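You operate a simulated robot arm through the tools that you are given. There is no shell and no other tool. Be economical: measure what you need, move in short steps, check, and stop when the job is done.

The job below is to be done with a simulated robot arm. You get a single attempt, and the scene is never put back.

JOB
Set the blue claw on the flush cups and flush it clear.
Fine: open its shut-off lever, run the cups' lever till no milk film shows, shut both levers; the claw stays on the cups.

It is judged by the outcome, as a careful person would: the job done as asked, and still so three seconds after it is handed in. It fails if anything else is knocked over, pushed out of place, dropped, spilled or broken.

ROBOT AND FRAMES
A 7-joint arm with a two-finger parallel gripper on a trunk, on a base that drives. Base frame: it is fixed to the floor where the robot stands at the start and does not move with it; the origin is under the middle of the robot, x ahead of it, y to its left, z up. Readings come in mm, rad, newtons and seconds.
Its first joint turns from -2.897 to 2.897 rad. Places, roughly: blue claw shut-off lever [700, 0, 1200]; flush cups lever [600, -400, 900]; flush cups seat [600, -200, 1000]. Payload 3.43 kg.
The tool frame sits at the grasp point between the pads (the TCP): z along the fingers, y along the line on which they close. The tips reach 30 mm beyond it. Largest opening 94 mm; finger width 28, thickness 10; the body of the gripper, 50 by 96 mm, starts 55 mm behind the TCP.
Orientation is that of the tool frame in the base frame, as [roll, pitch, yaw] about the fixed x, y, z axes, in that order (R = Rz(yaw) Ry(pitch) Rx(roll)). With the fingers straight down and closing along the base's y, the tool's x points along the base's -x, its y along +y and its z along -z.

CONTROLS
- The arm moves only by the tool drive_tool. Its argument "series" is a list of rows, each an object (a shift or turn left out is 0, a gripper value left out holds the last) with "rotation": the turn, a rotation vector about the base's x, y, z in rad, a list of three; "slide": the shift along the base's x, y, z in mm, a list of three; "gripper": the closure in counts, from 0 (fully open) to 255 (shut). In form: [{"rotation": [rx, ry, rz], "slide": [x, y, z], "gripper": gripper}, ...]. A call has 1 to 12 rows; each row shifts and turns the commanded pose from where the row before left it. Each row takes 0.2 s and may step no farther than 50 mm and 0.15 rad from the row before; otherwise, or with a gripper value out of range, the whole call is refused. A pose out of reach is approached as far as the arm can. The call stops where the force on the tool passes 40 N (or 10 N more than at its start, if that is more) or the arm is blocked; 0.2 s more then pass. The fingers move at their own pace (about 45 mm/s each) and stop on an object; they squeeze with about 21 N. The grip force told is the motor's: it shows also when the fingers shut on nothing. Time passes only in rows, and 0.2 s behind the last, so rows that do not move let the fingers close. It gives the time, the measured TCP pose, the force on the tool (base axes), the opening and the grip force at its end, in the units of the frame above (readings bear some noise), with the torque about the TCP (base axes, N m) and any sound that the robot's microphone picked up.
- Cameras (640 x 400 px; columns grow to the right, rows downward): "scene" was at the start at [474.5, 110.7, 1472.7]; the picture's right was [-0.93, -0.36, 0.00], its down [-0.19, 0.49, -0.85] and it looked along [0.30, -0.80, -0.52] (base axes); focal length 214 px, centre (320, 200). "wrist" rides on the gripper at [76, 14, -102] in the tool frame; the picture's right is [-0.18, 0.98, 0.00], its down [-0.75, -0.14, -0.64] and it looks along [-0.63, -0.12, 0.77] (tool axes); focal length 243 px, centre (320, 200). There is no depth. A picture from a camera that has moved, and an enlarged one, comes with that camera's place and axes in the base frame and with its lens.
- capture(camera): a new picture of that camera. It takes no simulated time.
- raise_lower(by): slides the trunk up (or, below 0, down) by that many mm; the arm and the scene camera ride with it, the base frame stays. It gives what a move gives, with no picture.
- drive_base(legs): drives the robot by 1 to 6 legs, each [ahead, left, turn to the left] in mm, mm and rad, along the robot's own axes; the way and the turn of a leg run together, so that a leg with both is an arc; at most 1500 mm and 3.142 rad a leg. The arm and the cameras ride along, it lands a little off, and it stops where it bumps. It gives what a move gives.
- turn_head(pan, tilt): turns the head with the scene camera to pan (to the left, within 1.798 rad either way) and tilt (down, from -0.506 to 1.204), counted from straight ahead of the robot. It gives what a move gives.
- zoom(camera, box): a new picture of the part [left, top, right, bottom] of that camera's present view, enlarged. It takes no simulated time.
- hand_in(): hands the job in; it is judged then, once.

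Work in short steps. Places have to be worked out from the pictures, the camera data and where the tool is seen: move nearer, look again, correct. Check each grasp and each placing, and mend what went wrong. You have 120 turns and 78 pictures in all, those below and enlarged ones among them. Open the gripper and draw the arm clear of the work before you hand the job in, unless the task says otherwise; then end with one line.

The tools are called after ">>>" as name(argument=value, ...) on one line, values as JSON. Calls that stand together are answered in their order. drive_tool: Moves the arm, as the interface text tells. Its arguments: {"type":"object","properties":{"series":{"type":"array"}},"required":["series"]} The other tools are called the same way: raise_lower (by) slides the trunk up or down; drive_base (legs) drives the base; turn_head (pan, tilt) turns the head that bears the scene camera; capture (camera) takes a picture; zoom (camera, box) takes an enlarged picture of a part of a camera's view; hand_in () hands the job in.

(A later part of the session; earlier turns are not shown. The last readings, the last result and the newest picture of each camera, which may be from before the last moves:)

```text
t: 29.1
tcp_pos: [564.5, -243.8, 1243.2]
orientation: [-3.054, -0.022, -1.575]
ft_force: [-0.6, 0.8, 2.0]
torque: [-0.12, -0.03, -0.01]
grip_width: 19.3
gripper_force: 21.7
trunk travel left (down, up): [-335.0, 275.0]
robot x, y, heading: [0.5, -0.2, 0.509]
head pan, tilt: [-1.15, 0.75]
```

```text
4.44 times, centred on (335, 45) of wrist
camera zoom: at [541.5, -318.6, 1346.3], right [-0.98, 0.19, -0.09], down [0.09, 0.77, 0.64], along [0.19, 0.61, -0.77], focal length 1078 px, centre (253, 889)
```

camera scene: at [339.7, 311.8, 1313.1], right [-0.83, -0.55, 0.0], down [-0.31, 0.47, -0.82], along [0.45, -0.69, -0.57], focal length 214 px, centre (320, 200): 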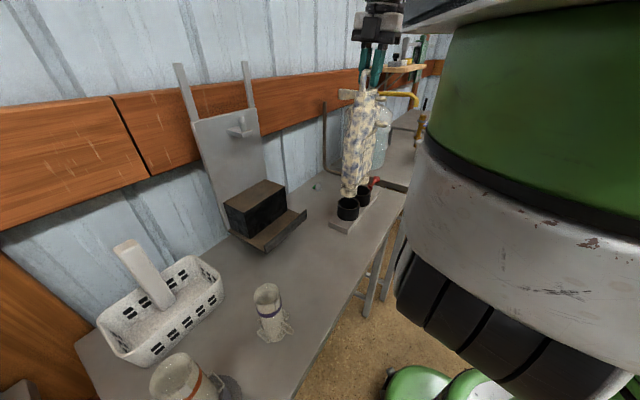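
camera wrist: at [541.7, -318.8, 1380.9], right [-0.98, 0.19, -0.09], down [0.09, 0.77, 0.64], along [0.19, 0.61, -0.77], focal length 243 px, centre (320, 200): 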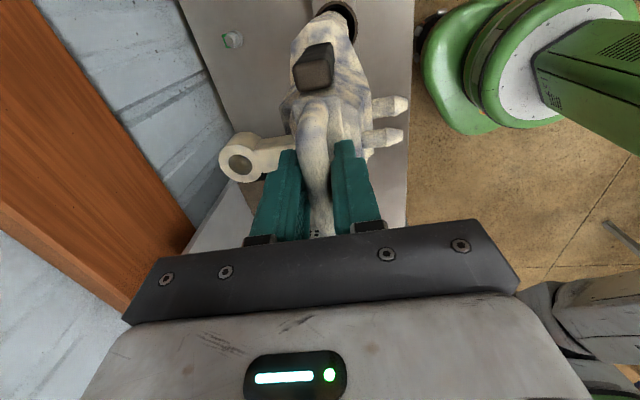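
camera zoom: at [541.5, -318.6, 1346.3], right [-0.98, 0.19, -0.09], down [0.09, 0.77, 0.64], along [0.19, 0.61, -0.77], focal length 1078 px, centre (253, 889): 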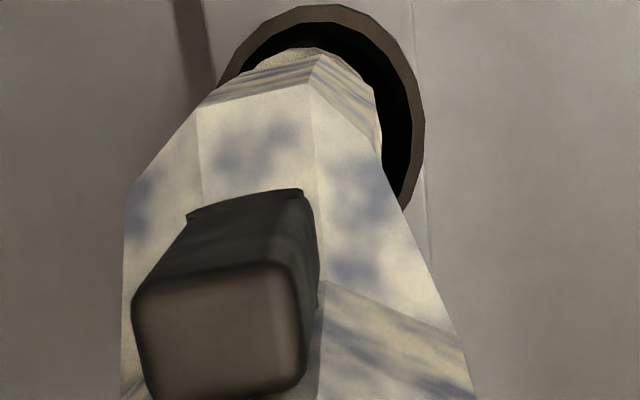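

The feet look centred in the cups with about 9 mm clearance all round. I lower gently in small arm steps to feel what supports it.

>>> drive_tool(series=[{"slide": [0, 0, -3]}, {"slide": [0, 0, -3]}, {}])

>>> zoom(camera="scene", box=[410, 110, 480, 180])

```text
t: 29.9
tcp_pos: [565.1, -244.8, 1238.1]
orientation: [-3.052, -0.023, -1.575]
ft_force: [-2.0, 1.8, 17.8]
torque: [-0.03, 0.01, -0.02]
grip_width: 19.4
gripper_force: 21.5
trunk travel left (down, up): [-335.0, 275.0]
robot x, y, heading: [1.2, 1.2, 0.512]
head pan, tilt: [-1.15, 0.75]
```

```text
5.71 times, centred on (445, 145) of scene
camera zoom: at [357.0, 336.4, 1265.4], right [-0.6, -0.8, 0.0], down [-0.55, 0.41, -0.73], along [0.59, -0.44, -0.68], focal length 1226 px, centre (-394, 514)
```

zoom: 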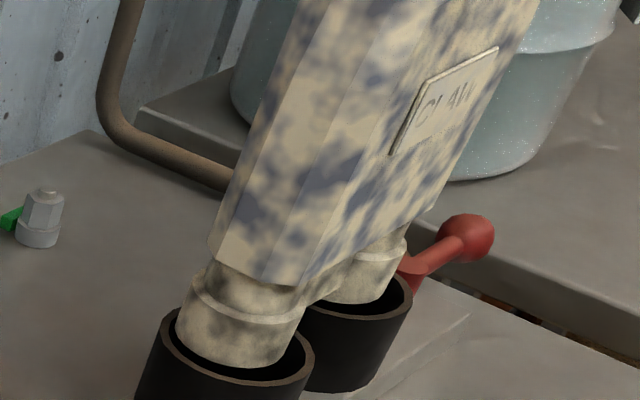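

The claw did not sink further; load is even. I zoom right in on the feet and rims to judge whether they sit inside.

>>> zoom(camera="scene", box=[422, 145, 472, 190])

```text
8.89 times, centred on (447, 168) of scene
camera zoom: at [357.0, 336.4, 1265.4], right [-0.6, -0.8, 0.0], down [-0.55, 0.41, -0.73], along [0.59, -0.44, -0.68], focal length 1906 px, centre (-809, 489)
```

zoom: 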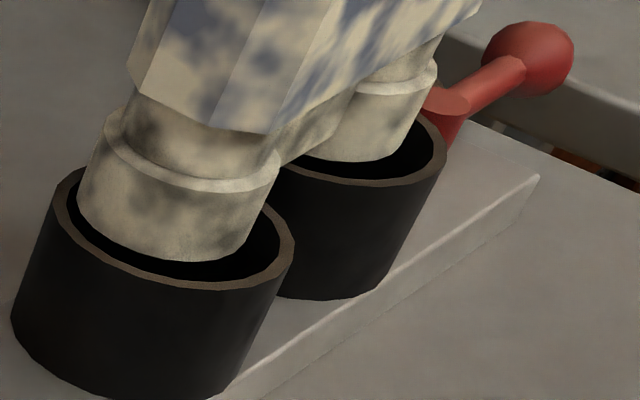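

Feet bottoms are centred in both cups, evenly supported. I relieve the press and open the gripper partway, then check that it stands.

>>> drive_tool(series=[{"slide": [0, 0, 4]}, {"gripper": 200}, {"gripper": 170}, {"gripper": 140}, {"gripper": 125}, {"gripper": 125}])

>>> capture(camera="wrist")

>>> zoom(camera="scene", box=[390, 60, 510, 190])

```text
t: 31.3
tcp_pos: [564.0, -245.3, 1241.8]
orientation: [-3.054, -0.02, -1.576]
ft_force: [0.8, 0.4, 0.0]
torque: [0.0, 0.03, 0.02]
grip_width: 48.2
gripper_force: 0.8
trunk travel left (down, up): [-335.0, 275.0]
robot x, y, heading: [-4.3, 3.6, 0.51]
head pan, tilt: [-1.15, 0.75]
```

```text
33 pictures are left
camera wrist: at [541.2, -318.8, 1344.4], right [-0.98, 0.19, -0.09], down [0.09, 0.77, 0.64], along [0.19, 0.61, -0.77], focal length 243 px, centre (320, 200)
```

wrist: 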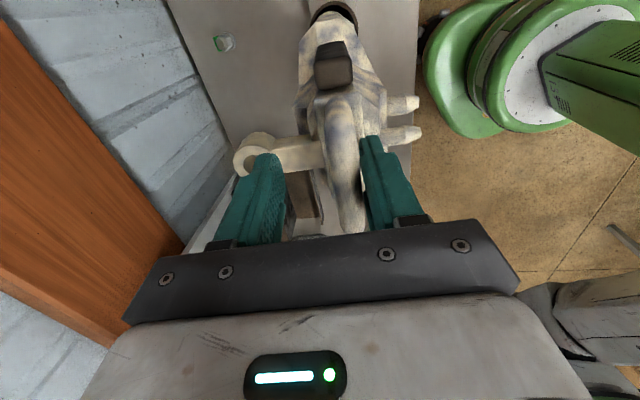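

```text
3.08 times, centred on (450, 125) of scene
camera zoom: at [357.4, 336.2, 1265.3], right [-0.6, -0.8, 0.0], down [-0.55, 0.41, -0.73], along [0.59, -0.44, -0.68], focal length 660 px, centre (-80, 431)
```

zoom: 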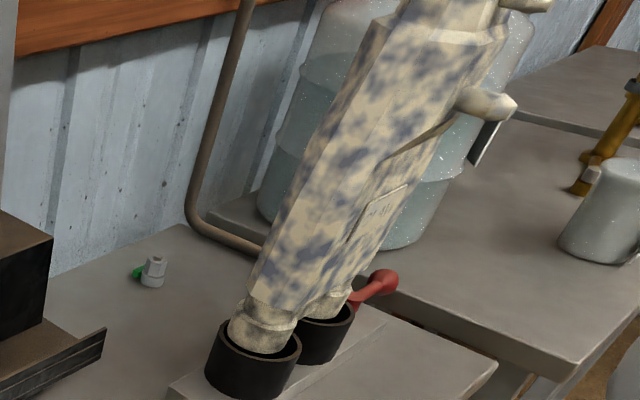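

On release the claw settled flat and stands by itself, its bar about 10 mm nearer the front finger. I recentre the fingers, then rise clear.

>>> drive_tool(series=[{"slide": [-5, 0, 0]}, {"slide": [-5, 0, 0]}, {"slide": [0, 0, 15]}, {"slide": [0, 0, 30]}, {"slide": [0, 0, 30], "rotation": [0, 0.04, 0]}, {"slide": [0, 0, 20], "rotation": [0, 0.045, 0], "gripper": 125}])

>>> turn_head(pan=-1.15, tilt=0.6)

>>> zoom(camera="scene", box=[360, 20, 520, 220])

>>> capture(camera="wrist")

```text
t: 32.7
tcp_pos: [550.9, -247.8, 1312.6]
orientation: [-3.126, -0.004, -1.575]
ft_force: [0.1, -0.9, 0.1]
torque: [0.01, 0.0, -0.05]
grip_width: 48.0
gripper_force: 0.0
out of reach, approached as far as the arm can: row 6
trunk travel left (down, up): [-335.0, 275.0]
robot x, y, heading: [-0.9, -0.3, 0.513]
head pan, tilt: [-1.15, 0.75]
```

```text
t: 33.4
tcp_pos: [553.3, -247.6, 1311.0]
orientation: [-3.13, -0.004, -1.573]
ft_force: [0.0, 0.0, -0.2]
torque: [0.0, 0.04, -0.01]
grip_width: 48.1
gripper_force: 0.1
trunk travel left (down, up): [-335.0, 275.0]
robot x, y, heading: [-1.2, -0.2, 0.51]
head pan, tilt: [-1.15, 0.6]
```

```text
2.00 times, centred on (440, 120) of scene
camera zoom: at [361.9, 333.0, 1278.1], right [-0.6, -0.8, 0.0], down [-0.45, 0.34, -0.82], along [0.66, -0.49, -0.57], focal length 429 px, centre (80, 360)
```

zoom: 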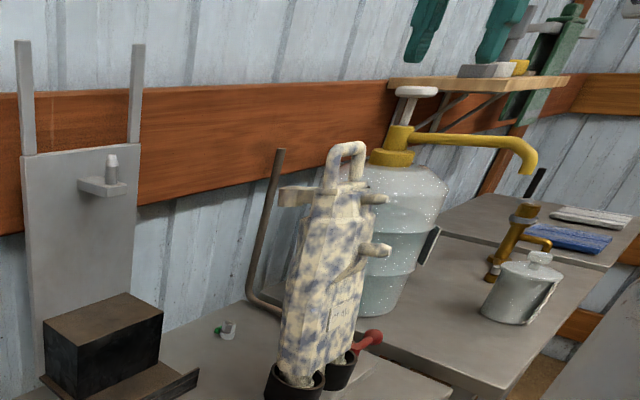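

```text
30 pictures are left
camera wrist: at [537.5, -323.2, 1414.3], right [-0.98, 0.19, -0.01], down [0.14, 0.76, 0.64], along [0.13, 0.63, -0.77], focal length 243 px, centre (320, 200)
```

wrist: 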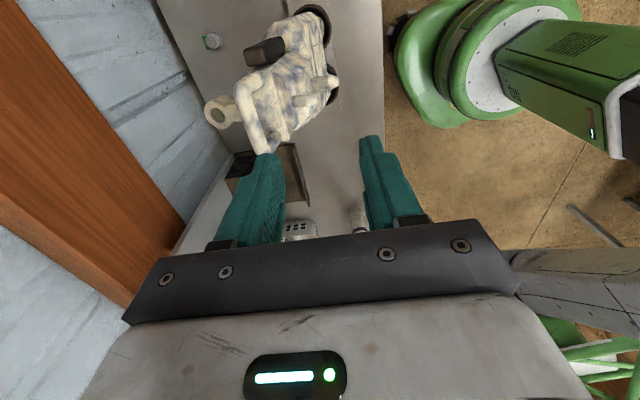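

The claw now seems to lean back toward the wall by several degrees. I check whether it is stable and how the feet sit.

>>> zoom(camera="wrist", box=[190, 0, 370, 160])

>>> zoom(camera="scene", box=[410, 140, 490, 230])

```text
2.50 times, centred on (280, 80) of wrist
camera zoom: at [537.5, -323.2, 1414.3], right [-0.98, 0.19, -0.01], down [0.14, 0.76, 0.64], along [0.13, 0.63, -0.77], focal length 606 px, centre (420, 500)
```

zoom: 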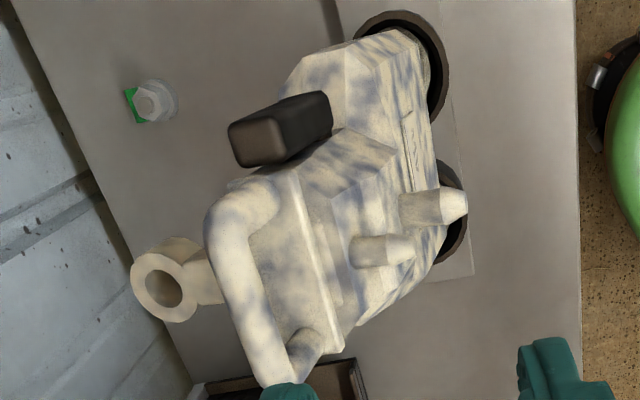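

```text
4.44 times, centred on (450, 185) of scene
camera zoom: at [361.9, 333.0, 1278.1], right [-0.6, -0.8, 0.0], down [-0.45, 0.34, -0.82], along [0.66, -0.49, -0.57], focal length 953 px, centre (-258, 267)
```

zoom: 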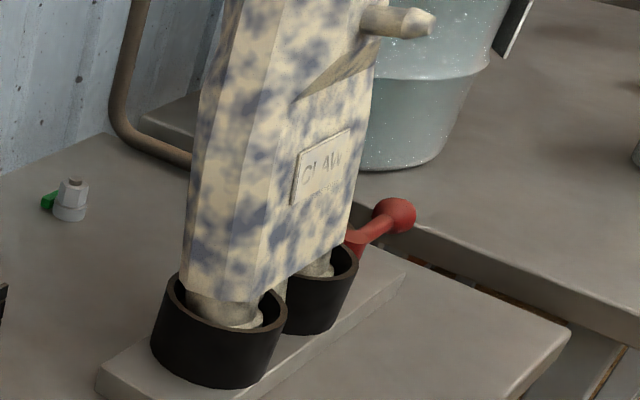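

The claw leans back: its feet dropped into the cups at an angle and the body bottom rests on the rear rims. I must regrasp and straighten it: I rise a bit, move above the leaning bar (about (605, -260)) and look.

>>> raise_lower(by=50)

>>> drive_tool(series=[{"slide": [25, -6, 0], "rotation": [0, 0.05, 0]}, {"slide": [25, -6, 0], "rotation": [0, 0.05, 0]}, {}])

>>> zoom(camera="wrist", box=[190, 0, 450, 220])

>>> zoom(camera="scene", box=[360, 0, 520, 240])

```text
t: 34.4
tcp_pos: [552.3, -247.3, 1361.0]
orientation: [-3.133, -0.005, -1.571]
ft_force: [0.2, 0.7, -0.8]
torque: [-0.03, 0.01, 0.01]
grip_width: 48.0
gripper_force: 0.0
trunk travel left (down, up): [-385.0, 225.0]
robot x, y, heading: [2.7, 2.0, 0.511]
head pan, tilt: [-1.15, 0.6]
```

```text
t: 35.2
tcp_pos: [600.1, -256.1, 1327.7]
orientation: [3.055, -0.007, -1.572]
ft_force: [0.2, 0.8, -1.2]
torque: [-0.01, 0.01, 0.0]
grip_width: 48.0
gripper_force: 0.1
out of reach, approached as far as the arm can: row 1, 2
trunk travel left (down, up): [-385.0, 225.0]
robot x, y, heading: [1.2, -2.0, 0.506]
head pan, tilt: [-1.15, 0.6]
```

```text
1.82 times, centred on (320, 110) of wrist
camera zoom: at [594.8, -332.4, 1431.9], right [-0.98, 0.18, 0.08], down [0.2, 0.76, 0.62], along [0.05, 0.63, -0.78], focal length 441 px, centre (320, 364)
```

zoom: 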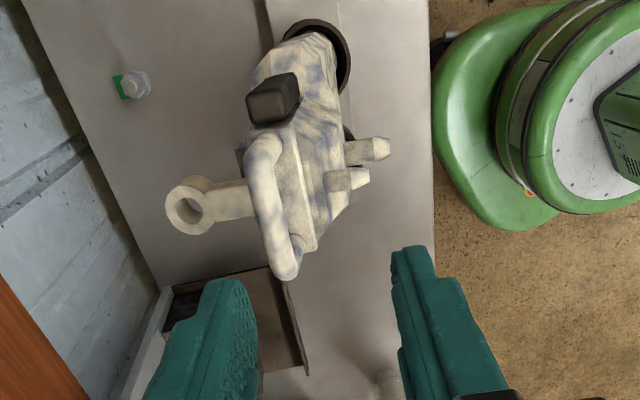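

```text
1.67 times, centred on (440, 120) of scene
camera zoom: at [362.0, 332.9, 1328.1], right [-0.6, -0.8, 0.0], down [-0.45, 0.34, -0.82], along [0.66, -0.49, -0.57], focal length 358 px, centre (120, 333)
```

zoom: 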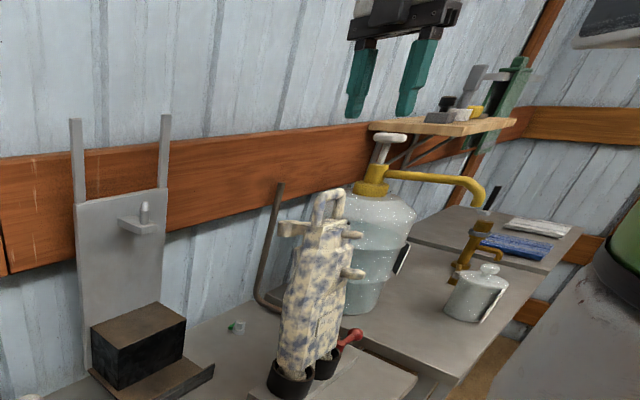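

The bar is at about (614, -249, 1198), leaning back ~0.15 rad with the feet about 32 mm down in the cups. I come down over the bar with the tool tilted to match.

>>> drive_tool(series=[{"slide": [7, 3, 0], "rotation": [0, 0.02, -0.03]}, {"slide": [7, 4, -20], "rotation": [0, 0.02, -0.03]}, {"slide": [0, 0, -30]}, {"slide": [0, 0, -30]}, {}])

>>> capture(camera="wrist")

```text
t: 36.4
tcp_pos: [614.2, -246.5, 1246.8]
orientation: [3.011, -0.024, -1.628]
ft_force: [0.9, -0.3, 0.4]
torque: [0.0, -0.01, 0.02]
grip_width: 47.9
gripper_force: 0.1
out of reach, approached as far as the arm can: row 1
trunk travel left (down, up): [-385.0, 225.0]
robot x, y, heading: [-0.0, -4.5, 0.509]
head pan, tilt: [-1.15, 0.6]
```

```text
25 pictures are left
camera wrist: at [609.9, -320.9, 1352.1], right [-0.96, 0.24, 0.13], down [0.27, 0.75, 0.6], along [0.05, 0.61, -0.79], focal length 243 px, centre (320, 200)
```

wrist: 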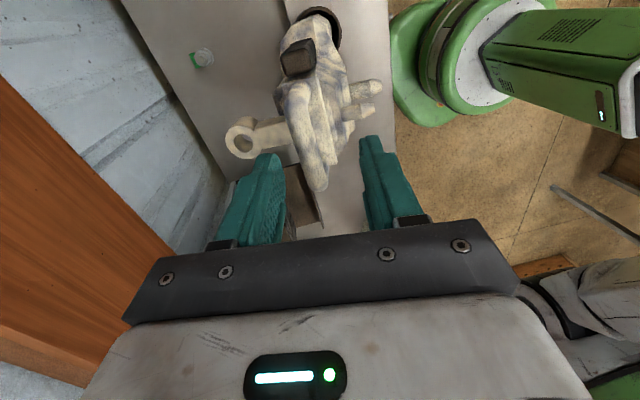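

The bar is between the fingers; I go down 42 mm and close.

>>> drive_tool(series=[{"slide": [0, 0, -22]}, {"slide": [0, 0, -20]}, {}, {"gripper": 255}, {"gripper": 255}, {"gripper": 255}, {"gripper": 255}])

>>> capture(camera="wrist")

```text
t: 38.0
tcp_pos: [613.5, -246.1, 1206.8]
orientation: [3.01, -0.024, -1.626]
ft_force: [0.7, -2.2, 12.1]
torque: [0.05, 0.08, 0.55]
grip_width: 16.6
gripper_force: 21.1
trunk travel left (down, up): [-385.0, 225.0]
robot x, y, heading: [1.7, 1.7, 0.509]
head pan, tilt: [-1.15, 0.6]
```

```text
24 pictures are left
camera wrist: at [608.9, -319.5, 1312.1], right [-0.96, 0.24, 0.12], down [0.27, 0.75, 0.6], along [0.05, 0.61, -0.79], focal length 243 px, centre (320, 200)
```

wrist: 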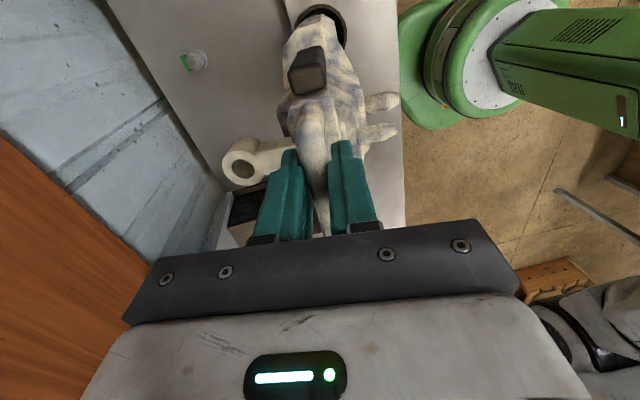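

The 16.6 mm grip (bar is 19) and +12 N say the pads caught the bar's top half. I loosen, go 10 mm deeper and close again.

>>> drive_tool(series=[{"gripper": 160}, {"gripper": 160}, {"slide": [0, 0, -5], "gripper": 160}, {"slide": [0, 0, -5], "gripper": 160}, {"gripper": 255}, {"gripper": 255}, {"gripper": 255}, {"gripper": 255}])

```text
t: 39.8
tcp_pos: [613.2, -246.6, 1194.3]
orientation: [3.007, -0.023, -1.63]
ft_force: [-1.1, -1.4, 1.1]
torque: [0.16, -0.01, 0.52]
grip_width: 20.5
gripper_force: 20.6
trunk travel left (down, up): [-385.0, 225.0]
robot x, y, heading: [-2.8, 0.9, 0.511]
head pan, tilt: [-1.15, 0.6]
```

Good grip now (20.5 mm). I lift 55 mm out of the cups, then straighten: rotate about y while moving the handle back toward -x.

>>> raise_lower(by=55)

>>> drive_tool(series=[{"slide": [-12, 0, 0], "rotation": [0, -0.035, 0.02]}, {"slide": [-12, 0, 0], "rotation": [0, -0.035, 0.02]}, {"slide": [-12, 0, 0], "rotation": [0, -0.035, 0.02]}, {"slide": [-10, 4, 0], "rotation": [0, -0.035, 0]}, {}])

>>> capture(camera="wrist")

>>> zoom(camera="scene", box=[360, 0, 520, 240])

```text
t: 40.7
tcp_pos: [614.2, -246.6, 1250.0]
orientation: [3.008, -0.022, -1.631]
ft_force: [0.3, 0.5, -5.8]
torque: [-0.01, -0.1, 0.0]
grip_width: 19.2
gripper_force: 20.6
trunk travel left (down, up): [-440.0, 170.0]
robot x, y, heading: [-1.1, 0.5, 0.514]
head pan, tilt: [-1.15, 0.6]
```

```text
t: 41.9
tcp_pos: [568.4, -242.4, 1251.1]
orientation: [-3.134, -0.021, -1.572]
ft_force: [0.4, 0.0, -6.3]
torque: [-0.02, 0.06, 0.01]
grip_width: 19.4
gripper_force: 20.5
trunk travel left (down, up): [-440.0, 170.0]
robot x, y, heading: [4.2, 1.2, 0.512]
head pan, tilt: [-1.15, 0.6]
```

```text
23 pictures are left
camera wrist: at [552.6, -316.8, 1355.1], right [-0.98, 0.18, -0.01], down [0.14, 0.77, 0.63], along [0.12, 0.62, -0.78], focal length 243 px, centre (320, 200)
```

wrist: 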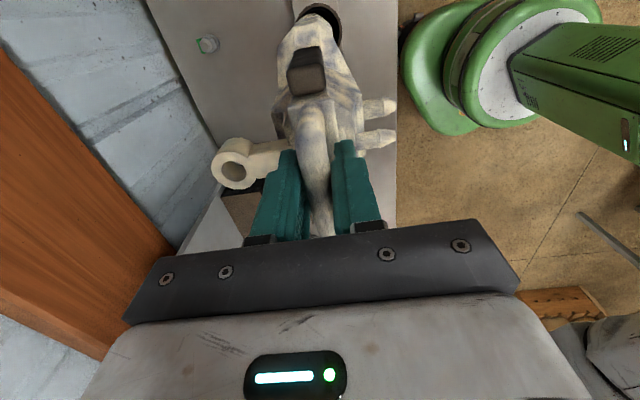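

```text
1.67 times, centred on (440, 120) of scene
camera zoom: at [362.0, 332.9, 1383.1], right [-0.6, -0.8, 0.0], down [-0.45, 0.34, -0.82], along [0.66, -0.49, -0.57], focal length 358 px, centre (120, 333)
```

zoom: 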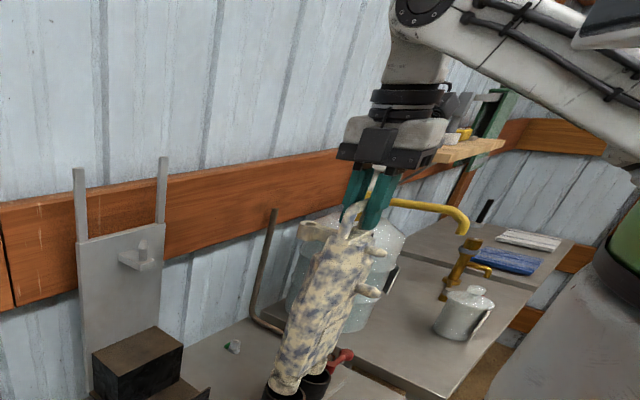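

The claw now hangs vertical in the gripper (same picture as at first lift). I check the feet against the cups closely.

>>> zoom(camera="scene", box=[415, 150, 485, 210])

>>> zoom(camera="wrist", box=[260, 0, 390, 90])

```text
6.67 times, centred on (450, 180) of scene
camera zoom: at [362.0, 332.9, 1383.1], right [-0.6, -0.8, 0.0], down [-0.45, 0.34, -0.82], along [0.66, -0.49, -0.57], focal length 1430 px, centre (-547, 333)
```

zoom: 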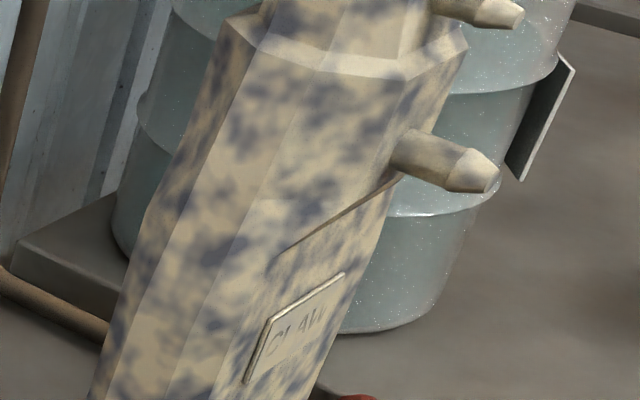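

```text
4.44 times, centred on (325, 45) of wrist
camera zoom: at [552.6, -316.8, 1355.1], right [-0.98, 0.18, -0.01], down [0.14, 0.77, 0.63], along [0.12, 0.62, -0.78], focal length 1078 px, centre (298, 889)
```

zoom: 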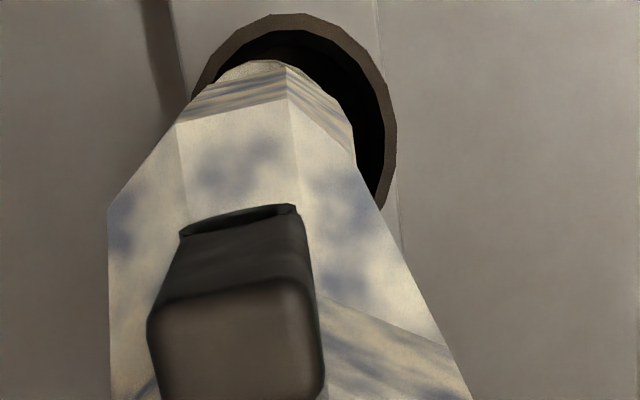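

Far foot is about (+2, -2) mm off its cup centre. I correct slightly and check the near foot with the scene camera.

>>> drive_tool(series=[{"slide": [-1.5, 2, 0]}, {}])

>>> zoom(camera="scene", box=[415, 195, 475, 245])

```text
t: 42.5
tcp_pos: [565.7, -239.3, 1250.3]
orientation: [-3.135, -0.021, -1.574]
ft_force: [-0.4, 0.0, -7.2]
torque: [0.03, 0.01, -0.03]
grip_width: 19.3
gripper_force: 20.8
trunk travel left (down, up): [-440.0, 170.0]
robot x, y, heading: [-0.8, -2.0, 0.506]
head pan, tilt: [-1.15, 0.6]
```

```text
8.00 times, centred on (445, 220) of scene
camera zoom: at [362.0, 332.9, 1383.1], right [-0.6, -0.8, 0.0], down [-0.45, 0.34, -0.82], along [0.66, -0.49, -0.57], focal length 1716 px, centre (-680, 40)
```

zoom: 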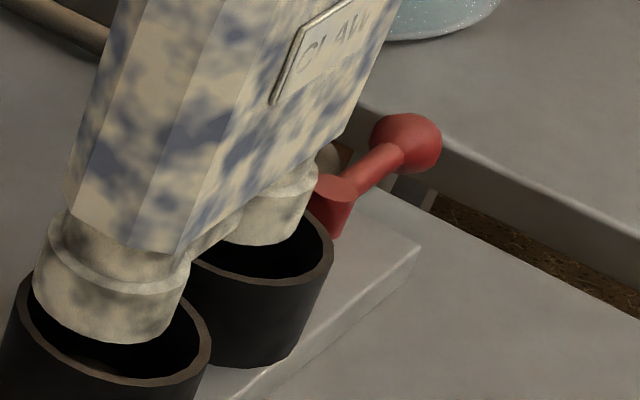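

Alignment is within about 2 mm. I lower gently by the arm, watching the force.

>>> drive_tool(series=[{"slide": [0, -1.5, -5]}, {"slide": [0, 0, -6]}, {"slide": [0, 0, -6]}, {"slide": [0, 0, -6]}, {}])

```text
t: 43.5
tcp_pos: [565.4, -243.5, 1233.0]
orientation: [-3.126, -0.029, -1.574]
ft_force: [-1.7, 1.7, 14.2]
torque: [0.83, -0.12, 0.14]
grip_width: 19.2
gripper_force: 21.6
trunk travel left (down, up): [-440.0, 170.0]
robot x, y, heading: [3.9, 1.4, 0.506]
head pan, tilt: [-1.15, 0.6]
stopped in row 4: the force on the tool passed its limit at 47 N (the readings are from after the stop); the commanded pose is now the measured one
```

Contact again at the same height, with torque pointing to the near (+y) foot. I look at where it touches.

>>> zoom(camera="scene", box=[412, 200, 467, 250])

>>> zoom(camera="wrist", box=[260, 0, 390, 90])

```text
8.00 times, centred on (440, 225) of scene
camera zoom: at [361.6, 333.0, 1383.2], right [-0.6, -0.8, 0.0], down [-0.45, 0.34, -0.83], along [0.66, -0.49, -0.56], focal length 1716 px, centre (-636, 0)
```

zoom: 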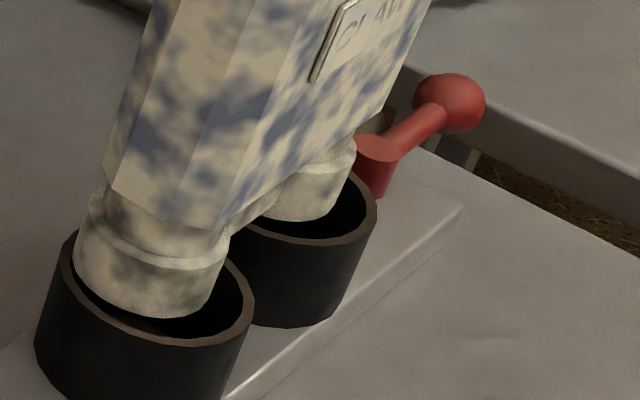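

```text
4.44 times, centred on (325, 45) of wrist
camera zoom: at [549.0, -316.3, 1339.6], right [-0.98, 0.19, -0.02], down [0.13, 0.77, 0.62], along [0.13, 0.61, -0.78], focal length 1078 px, centre (298, 889)
```

zoom: 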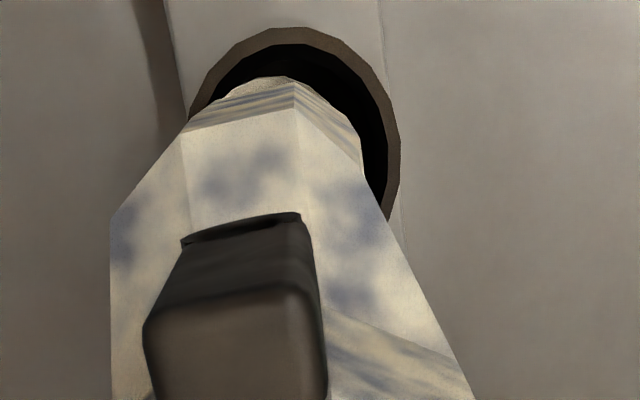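

Visually centred yet it touches at rim height, so I need to see what is inside the cups. I lift, move the claw aside toward the wall a little, and look down into the cups with the wrist camera.

>>> raise_lower(by=40)

>>> drive_tool(series=[{"slide": [18, 0, 0]}, {"slide": [18, 0, 0]}, {"slide": [18, 0, 0]}, {"slide": [18, 0, 0]}, {}])

>>> zoom(camera="wrist", box=[280, 0, 420, 110])

>>> zoom(camera="scene", box=[400, 200, 480, 260])

```text
t: 44.3
tcp_pos: [565.2, -242.8, 1272.6]
orientation: [-3.126, -0.025, -1.574]
ft_force: [-0.3, 0.9, -6.7]
torque: [0.02, 0.06, -0.02]
grip_width: 19.1
gripper_force: 20.8
trunk travel left (down, up): [-480.0, 130.0]
robot x, y, heading: [-2.5, 1.3, 0.506]
head pan, tilt: [-1.15, 0.6]
```

```text
t: 45.5
tcp_pos: [636.2, -243.9, 1272.9]
orientation: [-3.128, -0.028, -1.574]
ft_force: [0.7, -1.0, -6.9]
torque: [0.02, 0.02, -0.03]
grip_width: 19.3
gripper_force: 20.3
trunk travel left (down, up): [-480.0, 130.0]
robot x, y, heading: [-2.0, 3.3, 0.505]
head pan, tilt: [-1.15, 0.6]
```

```text
3.64 times, centred on (350, 55) of wrist
camera zoom: at [621.0, -317.4, 1377.6], right [-0.98, 0.19, -0.02], down [0.13, 0.77, 0.62], along [0.13, 0.61, -0.78], focal length 882 px, centre (211, 727)
```

zoom: 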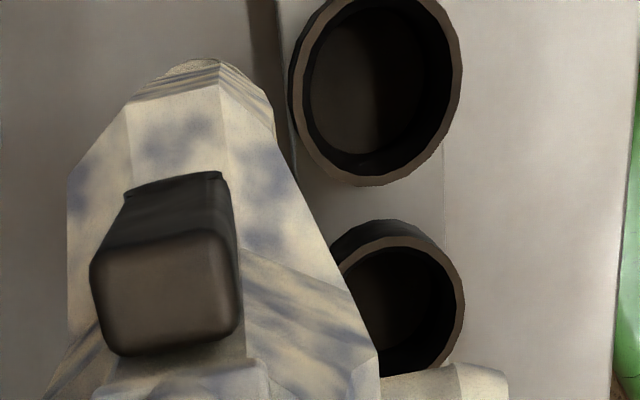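

```text
6.67 times, centred on (440, 230) of scene
camera zoom: at [362.2, 332.7, 1423.1], right [-0.6, -0.8, 0.0], down [-0.45, 0.34, -0.82], along [0.66, -0.49, -0.57], focal length 1430 px, centre (-480, 0)
```

zoom: 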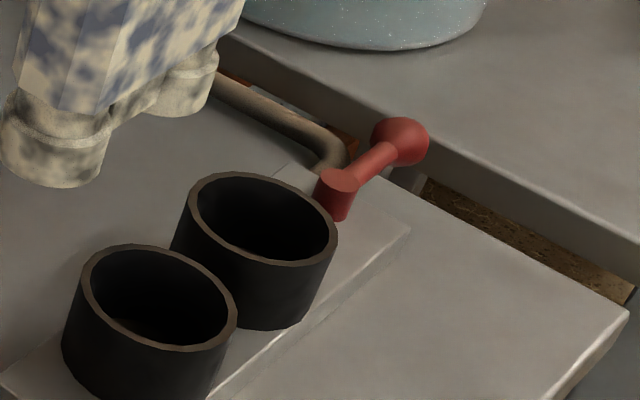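

Cups are clear inside with flat floors; refined centres (566, -192.5) and (566, -284), inner radius ~31, feet radius ~26. Feet centre is about TCP + (0, +5.5), so the tool should be at (566, -244): 3 mm more in -y than last try. I go back over and lower gently.

>>> drive_tool(series=[{"slide": [-17.5, 0, 0]}, {"slide": [-17.5, 0, 0]}, {"slide": [-17.5, 0, 0]}, {"slide": [-17.5, -0.3, 0]}, {"slide": [0, 0, -10]}, {"slide": [0, 0, -10]}, {"slide": [0, 0, -6]}, {}])

>>> drive_tool(series=[{"slide": [0, 0, -5]}, {"slide": [0, 0, -5]}, {"slide": [0, 0, -4]}, {"slide": [0, 0, -4]}, {}])

```text
t: 47.3
tcp_pos: [567.9, -244.1, 1245.8]
orientation: [-3.128, -0.029, -1.575]
ft_force: [-0.8, 0.2, -7.0]
torque: [-0.03, -0.01, -0.02]
grip_width: 19.3
gripper_force: 21.4
trunk travel left (down, up): [-480.0, 130.0]
robot x, y, heading: [1.1, -0.8, 0.51]
head pan, tilt: [-1.15, 0.6]
```

```text
t: 48.5
tcp_pos: [566.8, -243.5, 1229.0]
orientation: [-3.129, -0.026, -1.573]
ft_force: [-0.9, 0.1, -6.7]
torque: [-0.03, 0.01, -0.01]
grip_width: 19.3
gripper_force: 20.5
trunk travel left (down, up): [-480.0, 130.0]
robot x, y, heading: [0.3, 2.1, 0.511]
head pan, tilt: [-1.15, 0.6]
```

The tool is below the old contact height with no contact force, so the feet are entering the cups. I keep lowering to the floor.

>>> drive_tool(series=[{"slide": [0, 0, -5]}, {"slide": [0, 0, -5]}, {"slide": [0, 0, -5]}, {"slide": [0, 0, -4]}, {}])

```text
t: 49.7
tcp_pos: [567.2, -243.8, 1210.8]
orientation: [-3.128, -0.028, -1.575]
ft_force: [-0.2, -0.2, -6.8]
torque: [0.0, 0.01, -0.02]
grip_width: 19.4
gripper_force: 21.1
trunk travel left (down, up): [-480.0, 130.0]
robot x, y, heading: [-0.4, -1.6, 0.51]
head pan, tilt: [-1.15, 0.6]
```

>>> drive_tool(series=[{"slide": [0, 0, -3]}, {"slide": [0, 0, -3]}, {"slide": [0, 0, -3]}, {}])

```text
t: 50.7
tcp_pos: [567.0, -242.9, 1201.2]
orientation: [-3.128, -0.026, -1.574]
ft_force: [0.9, 0.7, -5.7]
torque: [0.01, -0.02, 0.02]
grip_width: 19.3
gripper_force: 20.4
trunk travel left (down, up): [-480.0, 130.0]
robot x, y, heading: [1.7, -3.2, 0.51]
head pan, tilt: [-1.15, 0.6]
```

Still hanging free at 1201; I continue in 2-3 mm steps until the floor takes the weight.

>>> drive_tool(series=[{"slide": [0, 0, -2]}, {"slide": [0, 0, -2]}, {"slide": [0, 0, -2]}, {}])

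```text
t: 51.7
tcp_pos: [566.9, -242.9, 1194.3]
orientation: [-3.126, -0.028, -1.574]
ft_force: [0.0, 0.1, -7.0]
torque: [-0.03, 0.0, 0.0]
grip_width: 19.3
gripper_force: 21.0
trunk travel left (down, up): [-480.0, 130.0]
robot x, y, heading: [-1.2, -1.6, 0.513]
head pan, tilt: [-1.15, 0.6]
```

>>> drive_tool(series=[{"slide": [0, 0, -3]}, {"slide": [0, 0, -3]}, {"slide": [0, 0, -2]}, {}])

```text
t: 52.7
tcp_pos: [565.0, -243.1, 1191.2]
orientation: [-3.126, -0.033, -1.575]
ft_force: [-2.4, 6.8, 36.8]
torque: [0.5, 0.09, -0.02]
grip_width: 19.2
gripper_force: 20.5
trunk travel left (down, up): [-480.0, 130.0]
robot x, y, heading: [0.4, -1.9, 0.507]
head pan, tilt: [-1.15, 0.6]
```

It bottomed at about 1191. I relieve the press and look before releasing.

>>> drive_tool(series=[{"slide": [0, 0, 2]}, {"slide": [0, 0, 1]}, {}])

>>> zoom(camera="scene", box=[370, 60, 530, 250])

```text
t: 53.5
tcp_pos: [566.0, -243.7, 1191.0]
orientation: [-3.126, -0.028, -1.574]
ft_force: [-1.7, 2.9, 22.6]
torque: [-0.5, 0.0, -0.03]
grip_width: 19.2
gripper_force: 20.8
trunk travel left (down, up): [-480.0, 130.0]
robot x, y, heading: [-6.5, 1.4, 0.509]
head pan, tilt: [-1.15, 0.6]
```

```text
2.11 times, centred on (450, 155) of scene
camera zoom: at [361.4, 333.1, 1423.2], right [-0.6, -0.8, 0.0], down [-0.45, 0.34, -0.83], along [0.66, -0.49, -0.56], focal length 452 px, centre (46, 295)
```

zoom: 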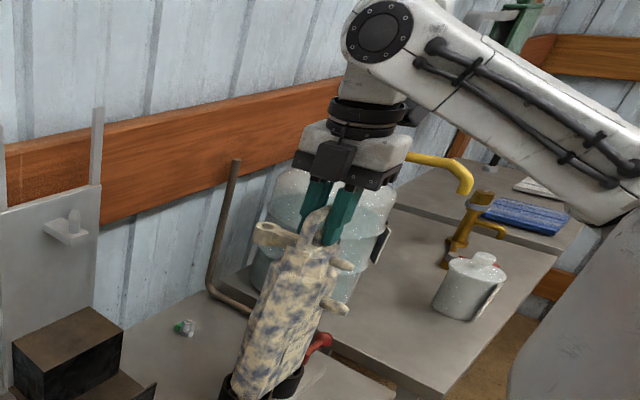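

The claw is upright in the cups. I relieve the rest and open the gripper.

>>> drive_tool(series=[{"slide": [0, 0, 1.5]}, {}, {"gripper": 215}, {"gripper": 180}, {"gripper": 150}, {"gripper": 125}, {"gripper": 125}, {}])

>>> capture(camera="wrist")

```text
t: 55.3
tcp_pos: [567.2, -244.1, 1192.5]
orientation: [-3.126, -0.03, -1.574]
ft_force: [-0.6, 0.2, -1.2]
torque: [0.0, 0.01, 0.02]
grip_width: 48.0
gripper_force: 0.0
trunk travel left (down, up): [-480.0, 130.0]
robot x, y, heading: [1.7, -0.7, 0.511]
head pan, tilt: [-1.15, 0.6]
```

```text
13 pictures are left
camera wrist: at [551.4, -317.5, 1296.9], right [-0.98, 0.19, -0.02], down [0.13, 0.77, 0.62], along [0.13, 0.61, -0.78], focal length 243 px, centre (320, 200)
```

wrist: 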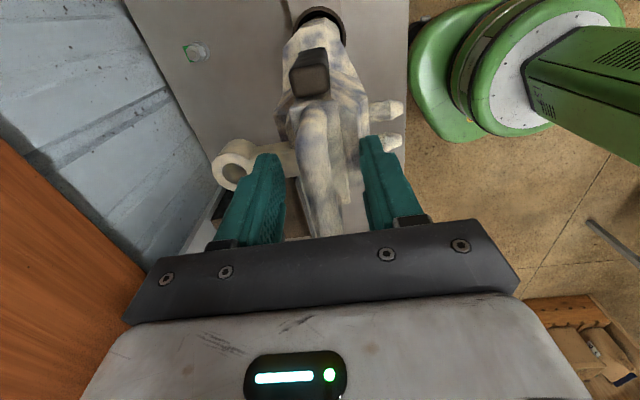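

The claw stands upright on its own, feet in both cups. I rise clear with the trunk and swing round to view the shut-off lever on its -y side.

>>> raise_lower(by=95)

>>> drive_tool(series=[{"slide": [0, -20, 0], "rotation": [0.1, 0, 0]}, {"slide": [0, -25, 0], "rotation": [0.1, 0, 0]}, {"slide": [0, -25, -5], "rotation": [0.1, 0, 0]}, {"slide": [0, -25, -10], "rotation": [0.1, 0, 0]}, {"slide": [0, -20, -20], "rotation": [0.1, 0, 0], "gripper": 0}, {"slide": [0, 0, -30], "rotation": [0.1, 0, 0]}, {"slide": [0, 0, -25]}, {}])

>>> zoom(camera="wrist", box=[220, 20, 420, 220])

```text
t: 56.6
tcp_pos: [566.9, -242.6, 1287.4]
orientation: [-3.127, -0.029, -1.575]
ft_force: [0.3, 0.1, 0.0]
torque: [-0.01, -0.01, -0.01]
grip_width: 47.8
gripper_force: 0.0
trunk travel left (down, up): [-575.0, 35.0]
robot x, y, heading: [-1.7, -2.6, 0.51]
head pan, tilt: [-1.15, 0.6]
```

```text
t: 58.4
tcp_pos: [566.7, -358.5, 1197.4]
orientation: [-3.129, 0.572, -1.574]
ft_force: [-0.2, -0.1, -1.1]
torque: [0.0, -0.05, -0.06]
grip_width: 94.0
gripper_force: 0.0
trunk travel left (down, up): [-575.0, 35.0]
robot x, y, heading: [0.7, -1.1, 0.509]
head pan, tilt: [-1.15, 0.6]
```

```text
2.00 times, centred on (320, 120) of wrist
camera zoom: at [551.2, -478.3, 1242.6], right [-0.98, 0.16, 0.09], down [0.13, 0.28, 0.95], along [0.13, 0.94, -0.3], focal length 485 px, centre (320, 360)
```

zoom: 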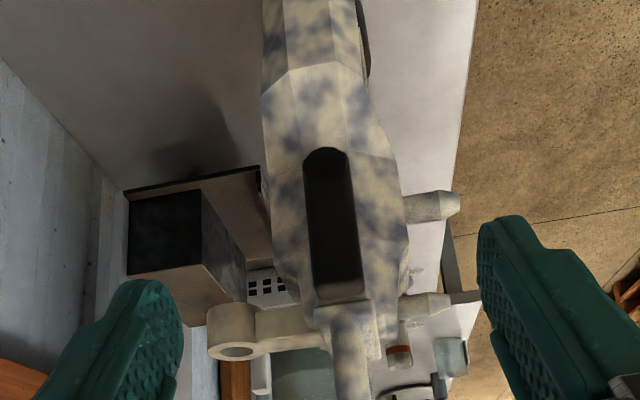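

The lever is clear now: rounded pivot end low at about z 1090, handle up to z 1153, at x≈566, y≈-290, 22 mm wide. I turn the tool nearly horizontal toward +y to straddle it.

>>> drive_tool(series=[{"slide": [0, -10, -10], "rotation": [0.12, 0, 0]}, {"slide": [0, -10, -10], "rotation": [0.12, 0, 0]}, {"slide": [0, 0, -10], "rotation": [0.12, 0, 0]}, {"slide": [0, 0, -10], "rotation": [0.12, 0, 0]}, {"slide": [0, 0, -10], "rotation": [0.12, 0, 0]}, {"slide": [0, 0, -10], "rotation": [0.12, 0, 0]}, {"slide": [0, 0, -2], "rotation": [0.1, 0, 0], "gripper": 60}, {"gripper": 100}, {}])

>>> capture(camera="wrist")

```text
t: 60.4
tcp_pos: [578.1, -331.1, 1220.5]
orientation: [-3.127, 0.814, -1.564]
ft_force: [0.0, -0.6, 0.3]
torque: [-0.02, -0.03, 0.05]
grip_width: 57.0
gripper_force: 0.0
out of reach, approached as far as the arm can: row 1, 2, 3, 4, 5, 6, 7
trunk travel left (down, up): [-575.0, 35.0]
robot x, y, heading: [-2.7, 1.4, 0.506]
head pan, tilt: [-1.15, 0.6]
```

```text
11 pictures are left
camera wrist: at [562.3, -458.8, 1235.5], right [-0.98, 0.13, 0.12], down [0.13, 0.05, 0.99], along [0.12, 0.99, -0.07], focal length 243 px, centre (320, 200)
```

wrist: 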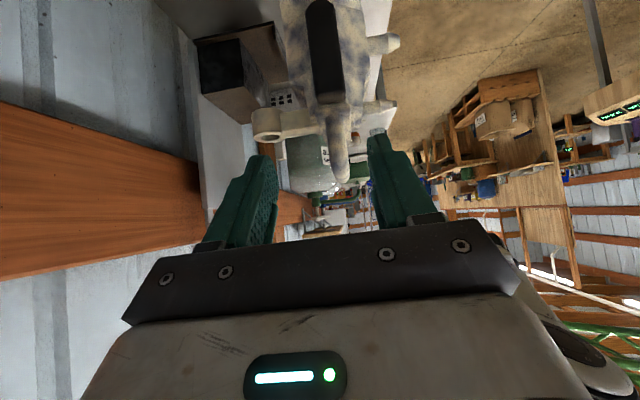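

The arm cannot point fully horizontal here. A 0.57 rad tilt was reachable, so I return to that tilt in line with the lever, from where I can slide the fingers over its upper end.

>>> drive_tool(series=[{"slide": [-5, -9, 0], "rotation": [-0.12, 0, 0], "gripper": 100}, {"slide": [-6.5, 0, -10], "rotation": [-0.12, 0, 0]}, {}])

```text
t: 61.2
tcp_pos: [566.0, -341.2, 1209.7]
orientation: [-3.129, 0.571, -1.566]
ft_force: [-0.5, -1.3, -0.7]
torque: [0.04, -0.05, 0.02]
grip_width: 57.2
gripper_force: 0.1
trunk travel left (down, up): [-575.0, 35.0]
robot x, y, heading: [-2.2, -2.1, 0.505]
head pan, tilt: [-1.15, 0.6]
```

Pose is good. I slide along the tool axis toward the lever's upper end.

>>> drive_tool(series=[{"slide": [0, 15, -23]}, {"slide": [0, 14, -22]}, {"slide": [0, 12, -19]}, {}])

>>> capture(camera="wrist")

```text
t: 62.2
tcp_pos: [565.2, -299.7, 1142.6]
orientation: [-3.13, 0.574, -1.567]
ft_force: [0.3, 0.2, 0.6]
torque: [-0.01, 0.0, -0.01]
grip_width: 57.0
gripper_force: 0.0
trunk travel left (down, up): [-575.0, 35.0]
robot x, y, heading: [1.6, 0.0, 0.511]
head pan, tilt: [-1.15, 0.6]
```

```text
10 pictures are left
camera wrist: at [551.4, -420.1, 1188.1], right [-0.98, 0.16, 0.09], down [0.13, 0.28, 0.95], along [0.12, 0.95, -0.3], focal length 243 px, centre (320, 200)
```

wrist: 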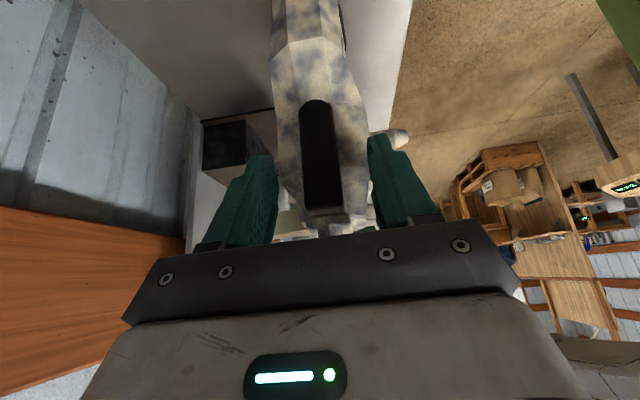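

The lever sits centred between the fingers. I close on it gently and read the width.

>>> drive_tool(series=[{"slide": [0, 2, -3], "gripper": 140}, {"gripper": 170}, {"gripper": 190}, {"gripper": 210}, {"gripper": 230}, {"gripper": 230}])

```text
t: 63.6
tcp_pos: [566.3, -298.4, 1140.5]
orientation: [-3.13, 0.574, -1.564]
ft_force: [-1.5, 0.1, 0.6]
torque: [-0.04, 0.02, 0.0]
grip_width: 29.3
gripper_force: 20.5
trunk travel left (down, up): [-575.0, 35.0]
robot x, y, heading: [-2.6, -1.1, 0.508]
head pan, tilt: [-1.15, 0.6]
```

It grips at 29 mm. I turn it about the pivot (z≈1091) toward -x by 0.3 rad and watch the torque.

>>> drive_tool(series=[{"slide": [-5, 0, -0.3], "rotation": [0, -0.1, 0]}, {"slide": [-4.9, 0, -0.7], "rotation": [0, -0.1, 0]}, {"slide": [-4.8, 0, -1.2], "rotation": [0, -0.1, 0]}])

>>> capture(camera="wrist")

```text
t: 64.4
tcp_pos: [551.1, -298.1, 1138.1]
orientation: [-2.775, 0.543, -1.375]
ft_force: [-1.6, 2.4, 6.6]
torque: [0.15, 0.0, -0.02]
grip_width: 29.0
gripper_force: 21.0
trunk travel left (down, up): [-575.0, 35.0]
robot x, y, heading: [0.6, 1.8, 0.513]
head pan, tilt: [-1.15, 0.6]
```

```text
9 pictures are left
camera wrist: at [524.1, -418.2, 1177.0], right [-0.97, 0.15, -0.21], down [-0.16, 0.28, 0.95], along [0.2, 0.95, -0.25], focal length 243 px, centre (320, 200)
```

wrist: 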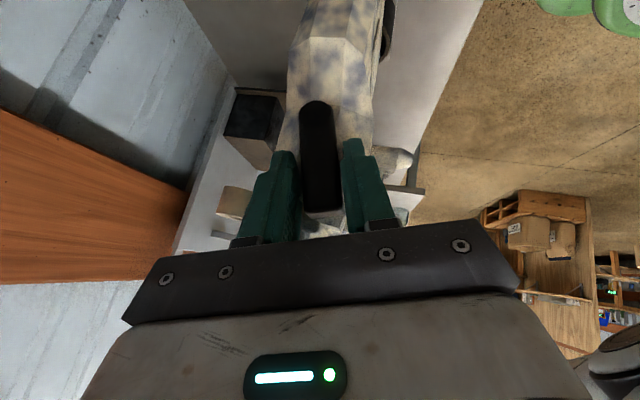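

The lever turned freely while the claw stayed upright, so -x is a valid direction. I continue the arc.

>>> drive_tool(series=[{"slide": [-4.7, 0, -0.7], "rotation": [0, -0.1, 0]}, {"slide": [-4.5, 0, -1.7], "rotation": [0, -0.1, 0]}, {"slide": [-4.3, 0, -2.6], "rotation": [0, -0.1, 0]}, {"slide": [-4.0, 0, -3.0], "rotation": [0, -0.1, 0]}, {"slide": [-3.7, 0, -3.4], "rotation": [0, -0.1, 0]}, {"slide": [-3.3, 0, -3.7], "rotation": [0, -0.1, 0]}])

```text
t: 65.8
tcp_pos: [526.9, -298.5, 1124.5]
orientation: [-2.148, 0.338, -1.095]
ft_force: [1.0, 1.7, 0.5]
torque: [0.05, -0.04, -0.04]
grip_width: 28.7
gripper_force: 21.3
trunk travel left (down, up): [-575.0, 35.0]
robot x, y, heading: [2.4, 1.7, 0.509]
head pan, tilt: [-1.15, 0.6]
```

Turning smoothly (about 0.9 rad). I continue toward 90 degrees.

>>> drive_tool(series=[{"slide": [-2.9, 0, -4.1], "rotation": [0, -0.1, 0]}, {"slide": [-2.5, 0, -4.3], "rotation": [0, -0.1, 0]}, {"slide": [-2.0, 0, -4.6], "rotation": [0, -0.1, 0]}, {"slide": [-1.6, 0, -4.7], "rotation": [0, -0.1, 0]}, {"slide": [-1.1, 0, -4.9], "rotation": [0, -0.1, 0]}])

```text
t: 67.0
tcp_pos: [517.9, -297.6, 1101.3]
orientation: [-1.704, 0.087, -1.003]
ft_force: [-2.6, 0.1, 0.0]
torque: [0.04, 0.04, 0.03]
grip_width: 28.2
gripper_force: 21.0
trunk travel left (down, up): [-575.0, 35.0]
robot x, y, heading: [1.4, 1.5, 0.507]
head pan, tilt: [-1.15, 0.6]
```

About 1.4 rad and still free. I go to 90 degrees and a touch more to find the stop.

>>> drive_tool(series=[{"slide": [-0.6, 0, -5], "rotation": [0, -0.1, 0]}, {"slide": [0, 0, -4], "rotation": [0, -0.08, 0]}, {}])

>>> capture(camera="wrist")

```text
t: 67.8
tcp_pos: [517.0, -297.8, 1092.9]
orientation: [-1.553, -0.012, -0.998]
ft_force: [-2.4, 0.0, 2.5]
torque: [0.01, 0.01, 0.03]
grip_width: 28.4
gripper_force: 20.9
trunk travel left (down, up): [-575.0, 35.0]
robot x, y, heading: [-2.4, -1.9, 0.512]
head pan, tilt: [-1.15, 0.6]
```

```text
8 pictures are left
camera wrist: at [472.2, -417.8, 1077.7], right [-0.08, 0.15, -0.98], down [-0.95, 0.28, 0.12], along [0.3, 0.95, 0.12], focal length 243 px, centre (320, 200)
```

wrist: 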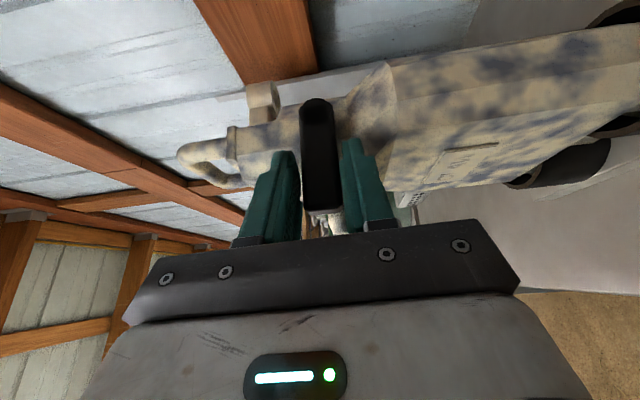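

The lever is at 90° (open) and the claw still stands upright. I open the fingers and withdraw along the tool axis.

>>> drive_tool(series=[{"gripper": 180}, {"gripper": 140}, {"gripper": 110}, {"gripper": 110}, {"slide": [-17, -11, 0]}, {"slide": [-25, -16, 0]}, {"slide": [-30, -20, 0]}, {}])

>>> drive_tool(series=[{"slide": [0, -15, 10], "rotation": [0, 0.15, 0]}, {"slide": [0, -15, 10], "rotation": [0, 0.15, 0]}, {"slide": [0, -15, 10], "rotation": [0, 0.15, 0]}, {"slide": [0, -15, 10], "rotation": [0, 0.15, 0]}, {"slide": [0, -10, 10], "rotation": [0, 0.15, 0]}, {"slide": [0, -5, 0], "rotation": [0, 0.15, 0]}, {"slide": [0, -5, 0], "rotation": [0, 0.15, 0]}, {"rotation": [0, 0.15, 0]}, {"rotation": [0, 0.15, 0]}, {"rotation": [0, 0.15, 0]}, {"rotation": [0, 0.08, 0]}, {}])

>>> drive_tool(series=[{"rotation": [-0.14, 0, 0], "gripper": 255}, {"rotation": [-0.14, 0, 0]}, {"rotation": [-0.14, 0, 0]}, {"rotation": [-0.15, 0, 0]}, {}])

```text
t: 69.6
tcp_pos: [441.9, -343.9, 1093.8]
orientation: [-1.553, -0.011, -0.997]
ft_force: [-0.6, 0.4, 0.4]
torque: [0.0, 0.05, 0.0]
grip_width: 53.4
gripper_force: 0.1
trunk travel left (down, up): [-575.0, 35.0]
robot x, y, heading: [2.2, 0.3, 0.507]
head pan, tilt: [-1.15, 0.6]
```

```text
t: 72.2
tcp_pos: [443.5, -425.2, 1143.6]
orientation: [-3.129, 0.574, -1.567]
ft_force: [-0.6, -0.2, -0.5]
torque: [0.02, 0.02, 0.01]
grip_width: 53.5
gripper_force: 0.1
trunk travel left (down, up): [-575.0, 35.0]
robot x, y, heading: [-0.3, -1.8, 0.508]
head pan, tilt: [-1.15, 0.6]
```

```text
t: 73.4
tcp_pos: [444.8, -424.7, 1142.2]
orientation: [-3.131, 0.002, -1.565]
ft_force: [0.6, -0.5, 0.3]
torque: [-0.01, 0.0, 0.0]
grip_width: 0.0
gripper_force: 20.8
trunk travel left (down, up): [-575.0, 35.0]
robot x, y, heading: [1.5, 2.0, 0.509]
head pan, tilt: [-1.15, 0.6]
```

Tool is vertical and closed. I lower the trunk and take a wrist view over the red cups' lever (estimated hub (565, -373, 890), ball (563, -439, 900)).

>>> raise_lower(by=-100)

>>> drive_tool(series=[{"slide": [25, 5, 0]}, {"slide": [25, 0, 0]}, {"slide": [25, 0, 0]}, {}])

>>> capture(camera="wrist")

```text
t: 74.8
tcp_pos: [445.3, -425.6, 1042.3]
orientation: [-3.134, 0.004, -1.566]
ft_force: [0.0, 0.5, 0.6]
torque: [-0.01, -0.02, 0.02]
grip_width: 0.0
gripper_force: 21.3
trunk travel left (down, up): [-475.0, 135.0]
robot x, y, heading: [1.8, -3.5, 0.51]
head pan, tilt: [-1.15, 0.6]
```

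```text
t: 75.8
tcp_pos: [521.2, -419.9, 1043.8]
orientation: [-3.132, 0.006, -1.566]
ft_force: [0.1, 0.4, -0.8]
torque: [0.04, 0.0, 0.0]
grip_width: 0.1
gripper_force: 21.1
trunk travel left (down, up): [-475.0, 135.0]
robot x, y, heading: [3.1, 1.8, 0.507]
head pan, tilt: [-1.15, 0.6]
```

```text
7 pictures are left
camera wrist: at [506.1, -497.4, 1145.7], right [-0.98, 0.18, -0.01], down [0.13, 0.75, 0.65], along [0.12, 0.64, -0.76], focal length 243 px, centre (320, 200)
```

wrist: 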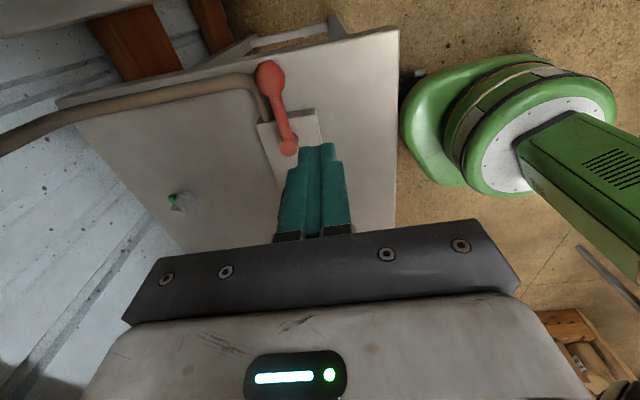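

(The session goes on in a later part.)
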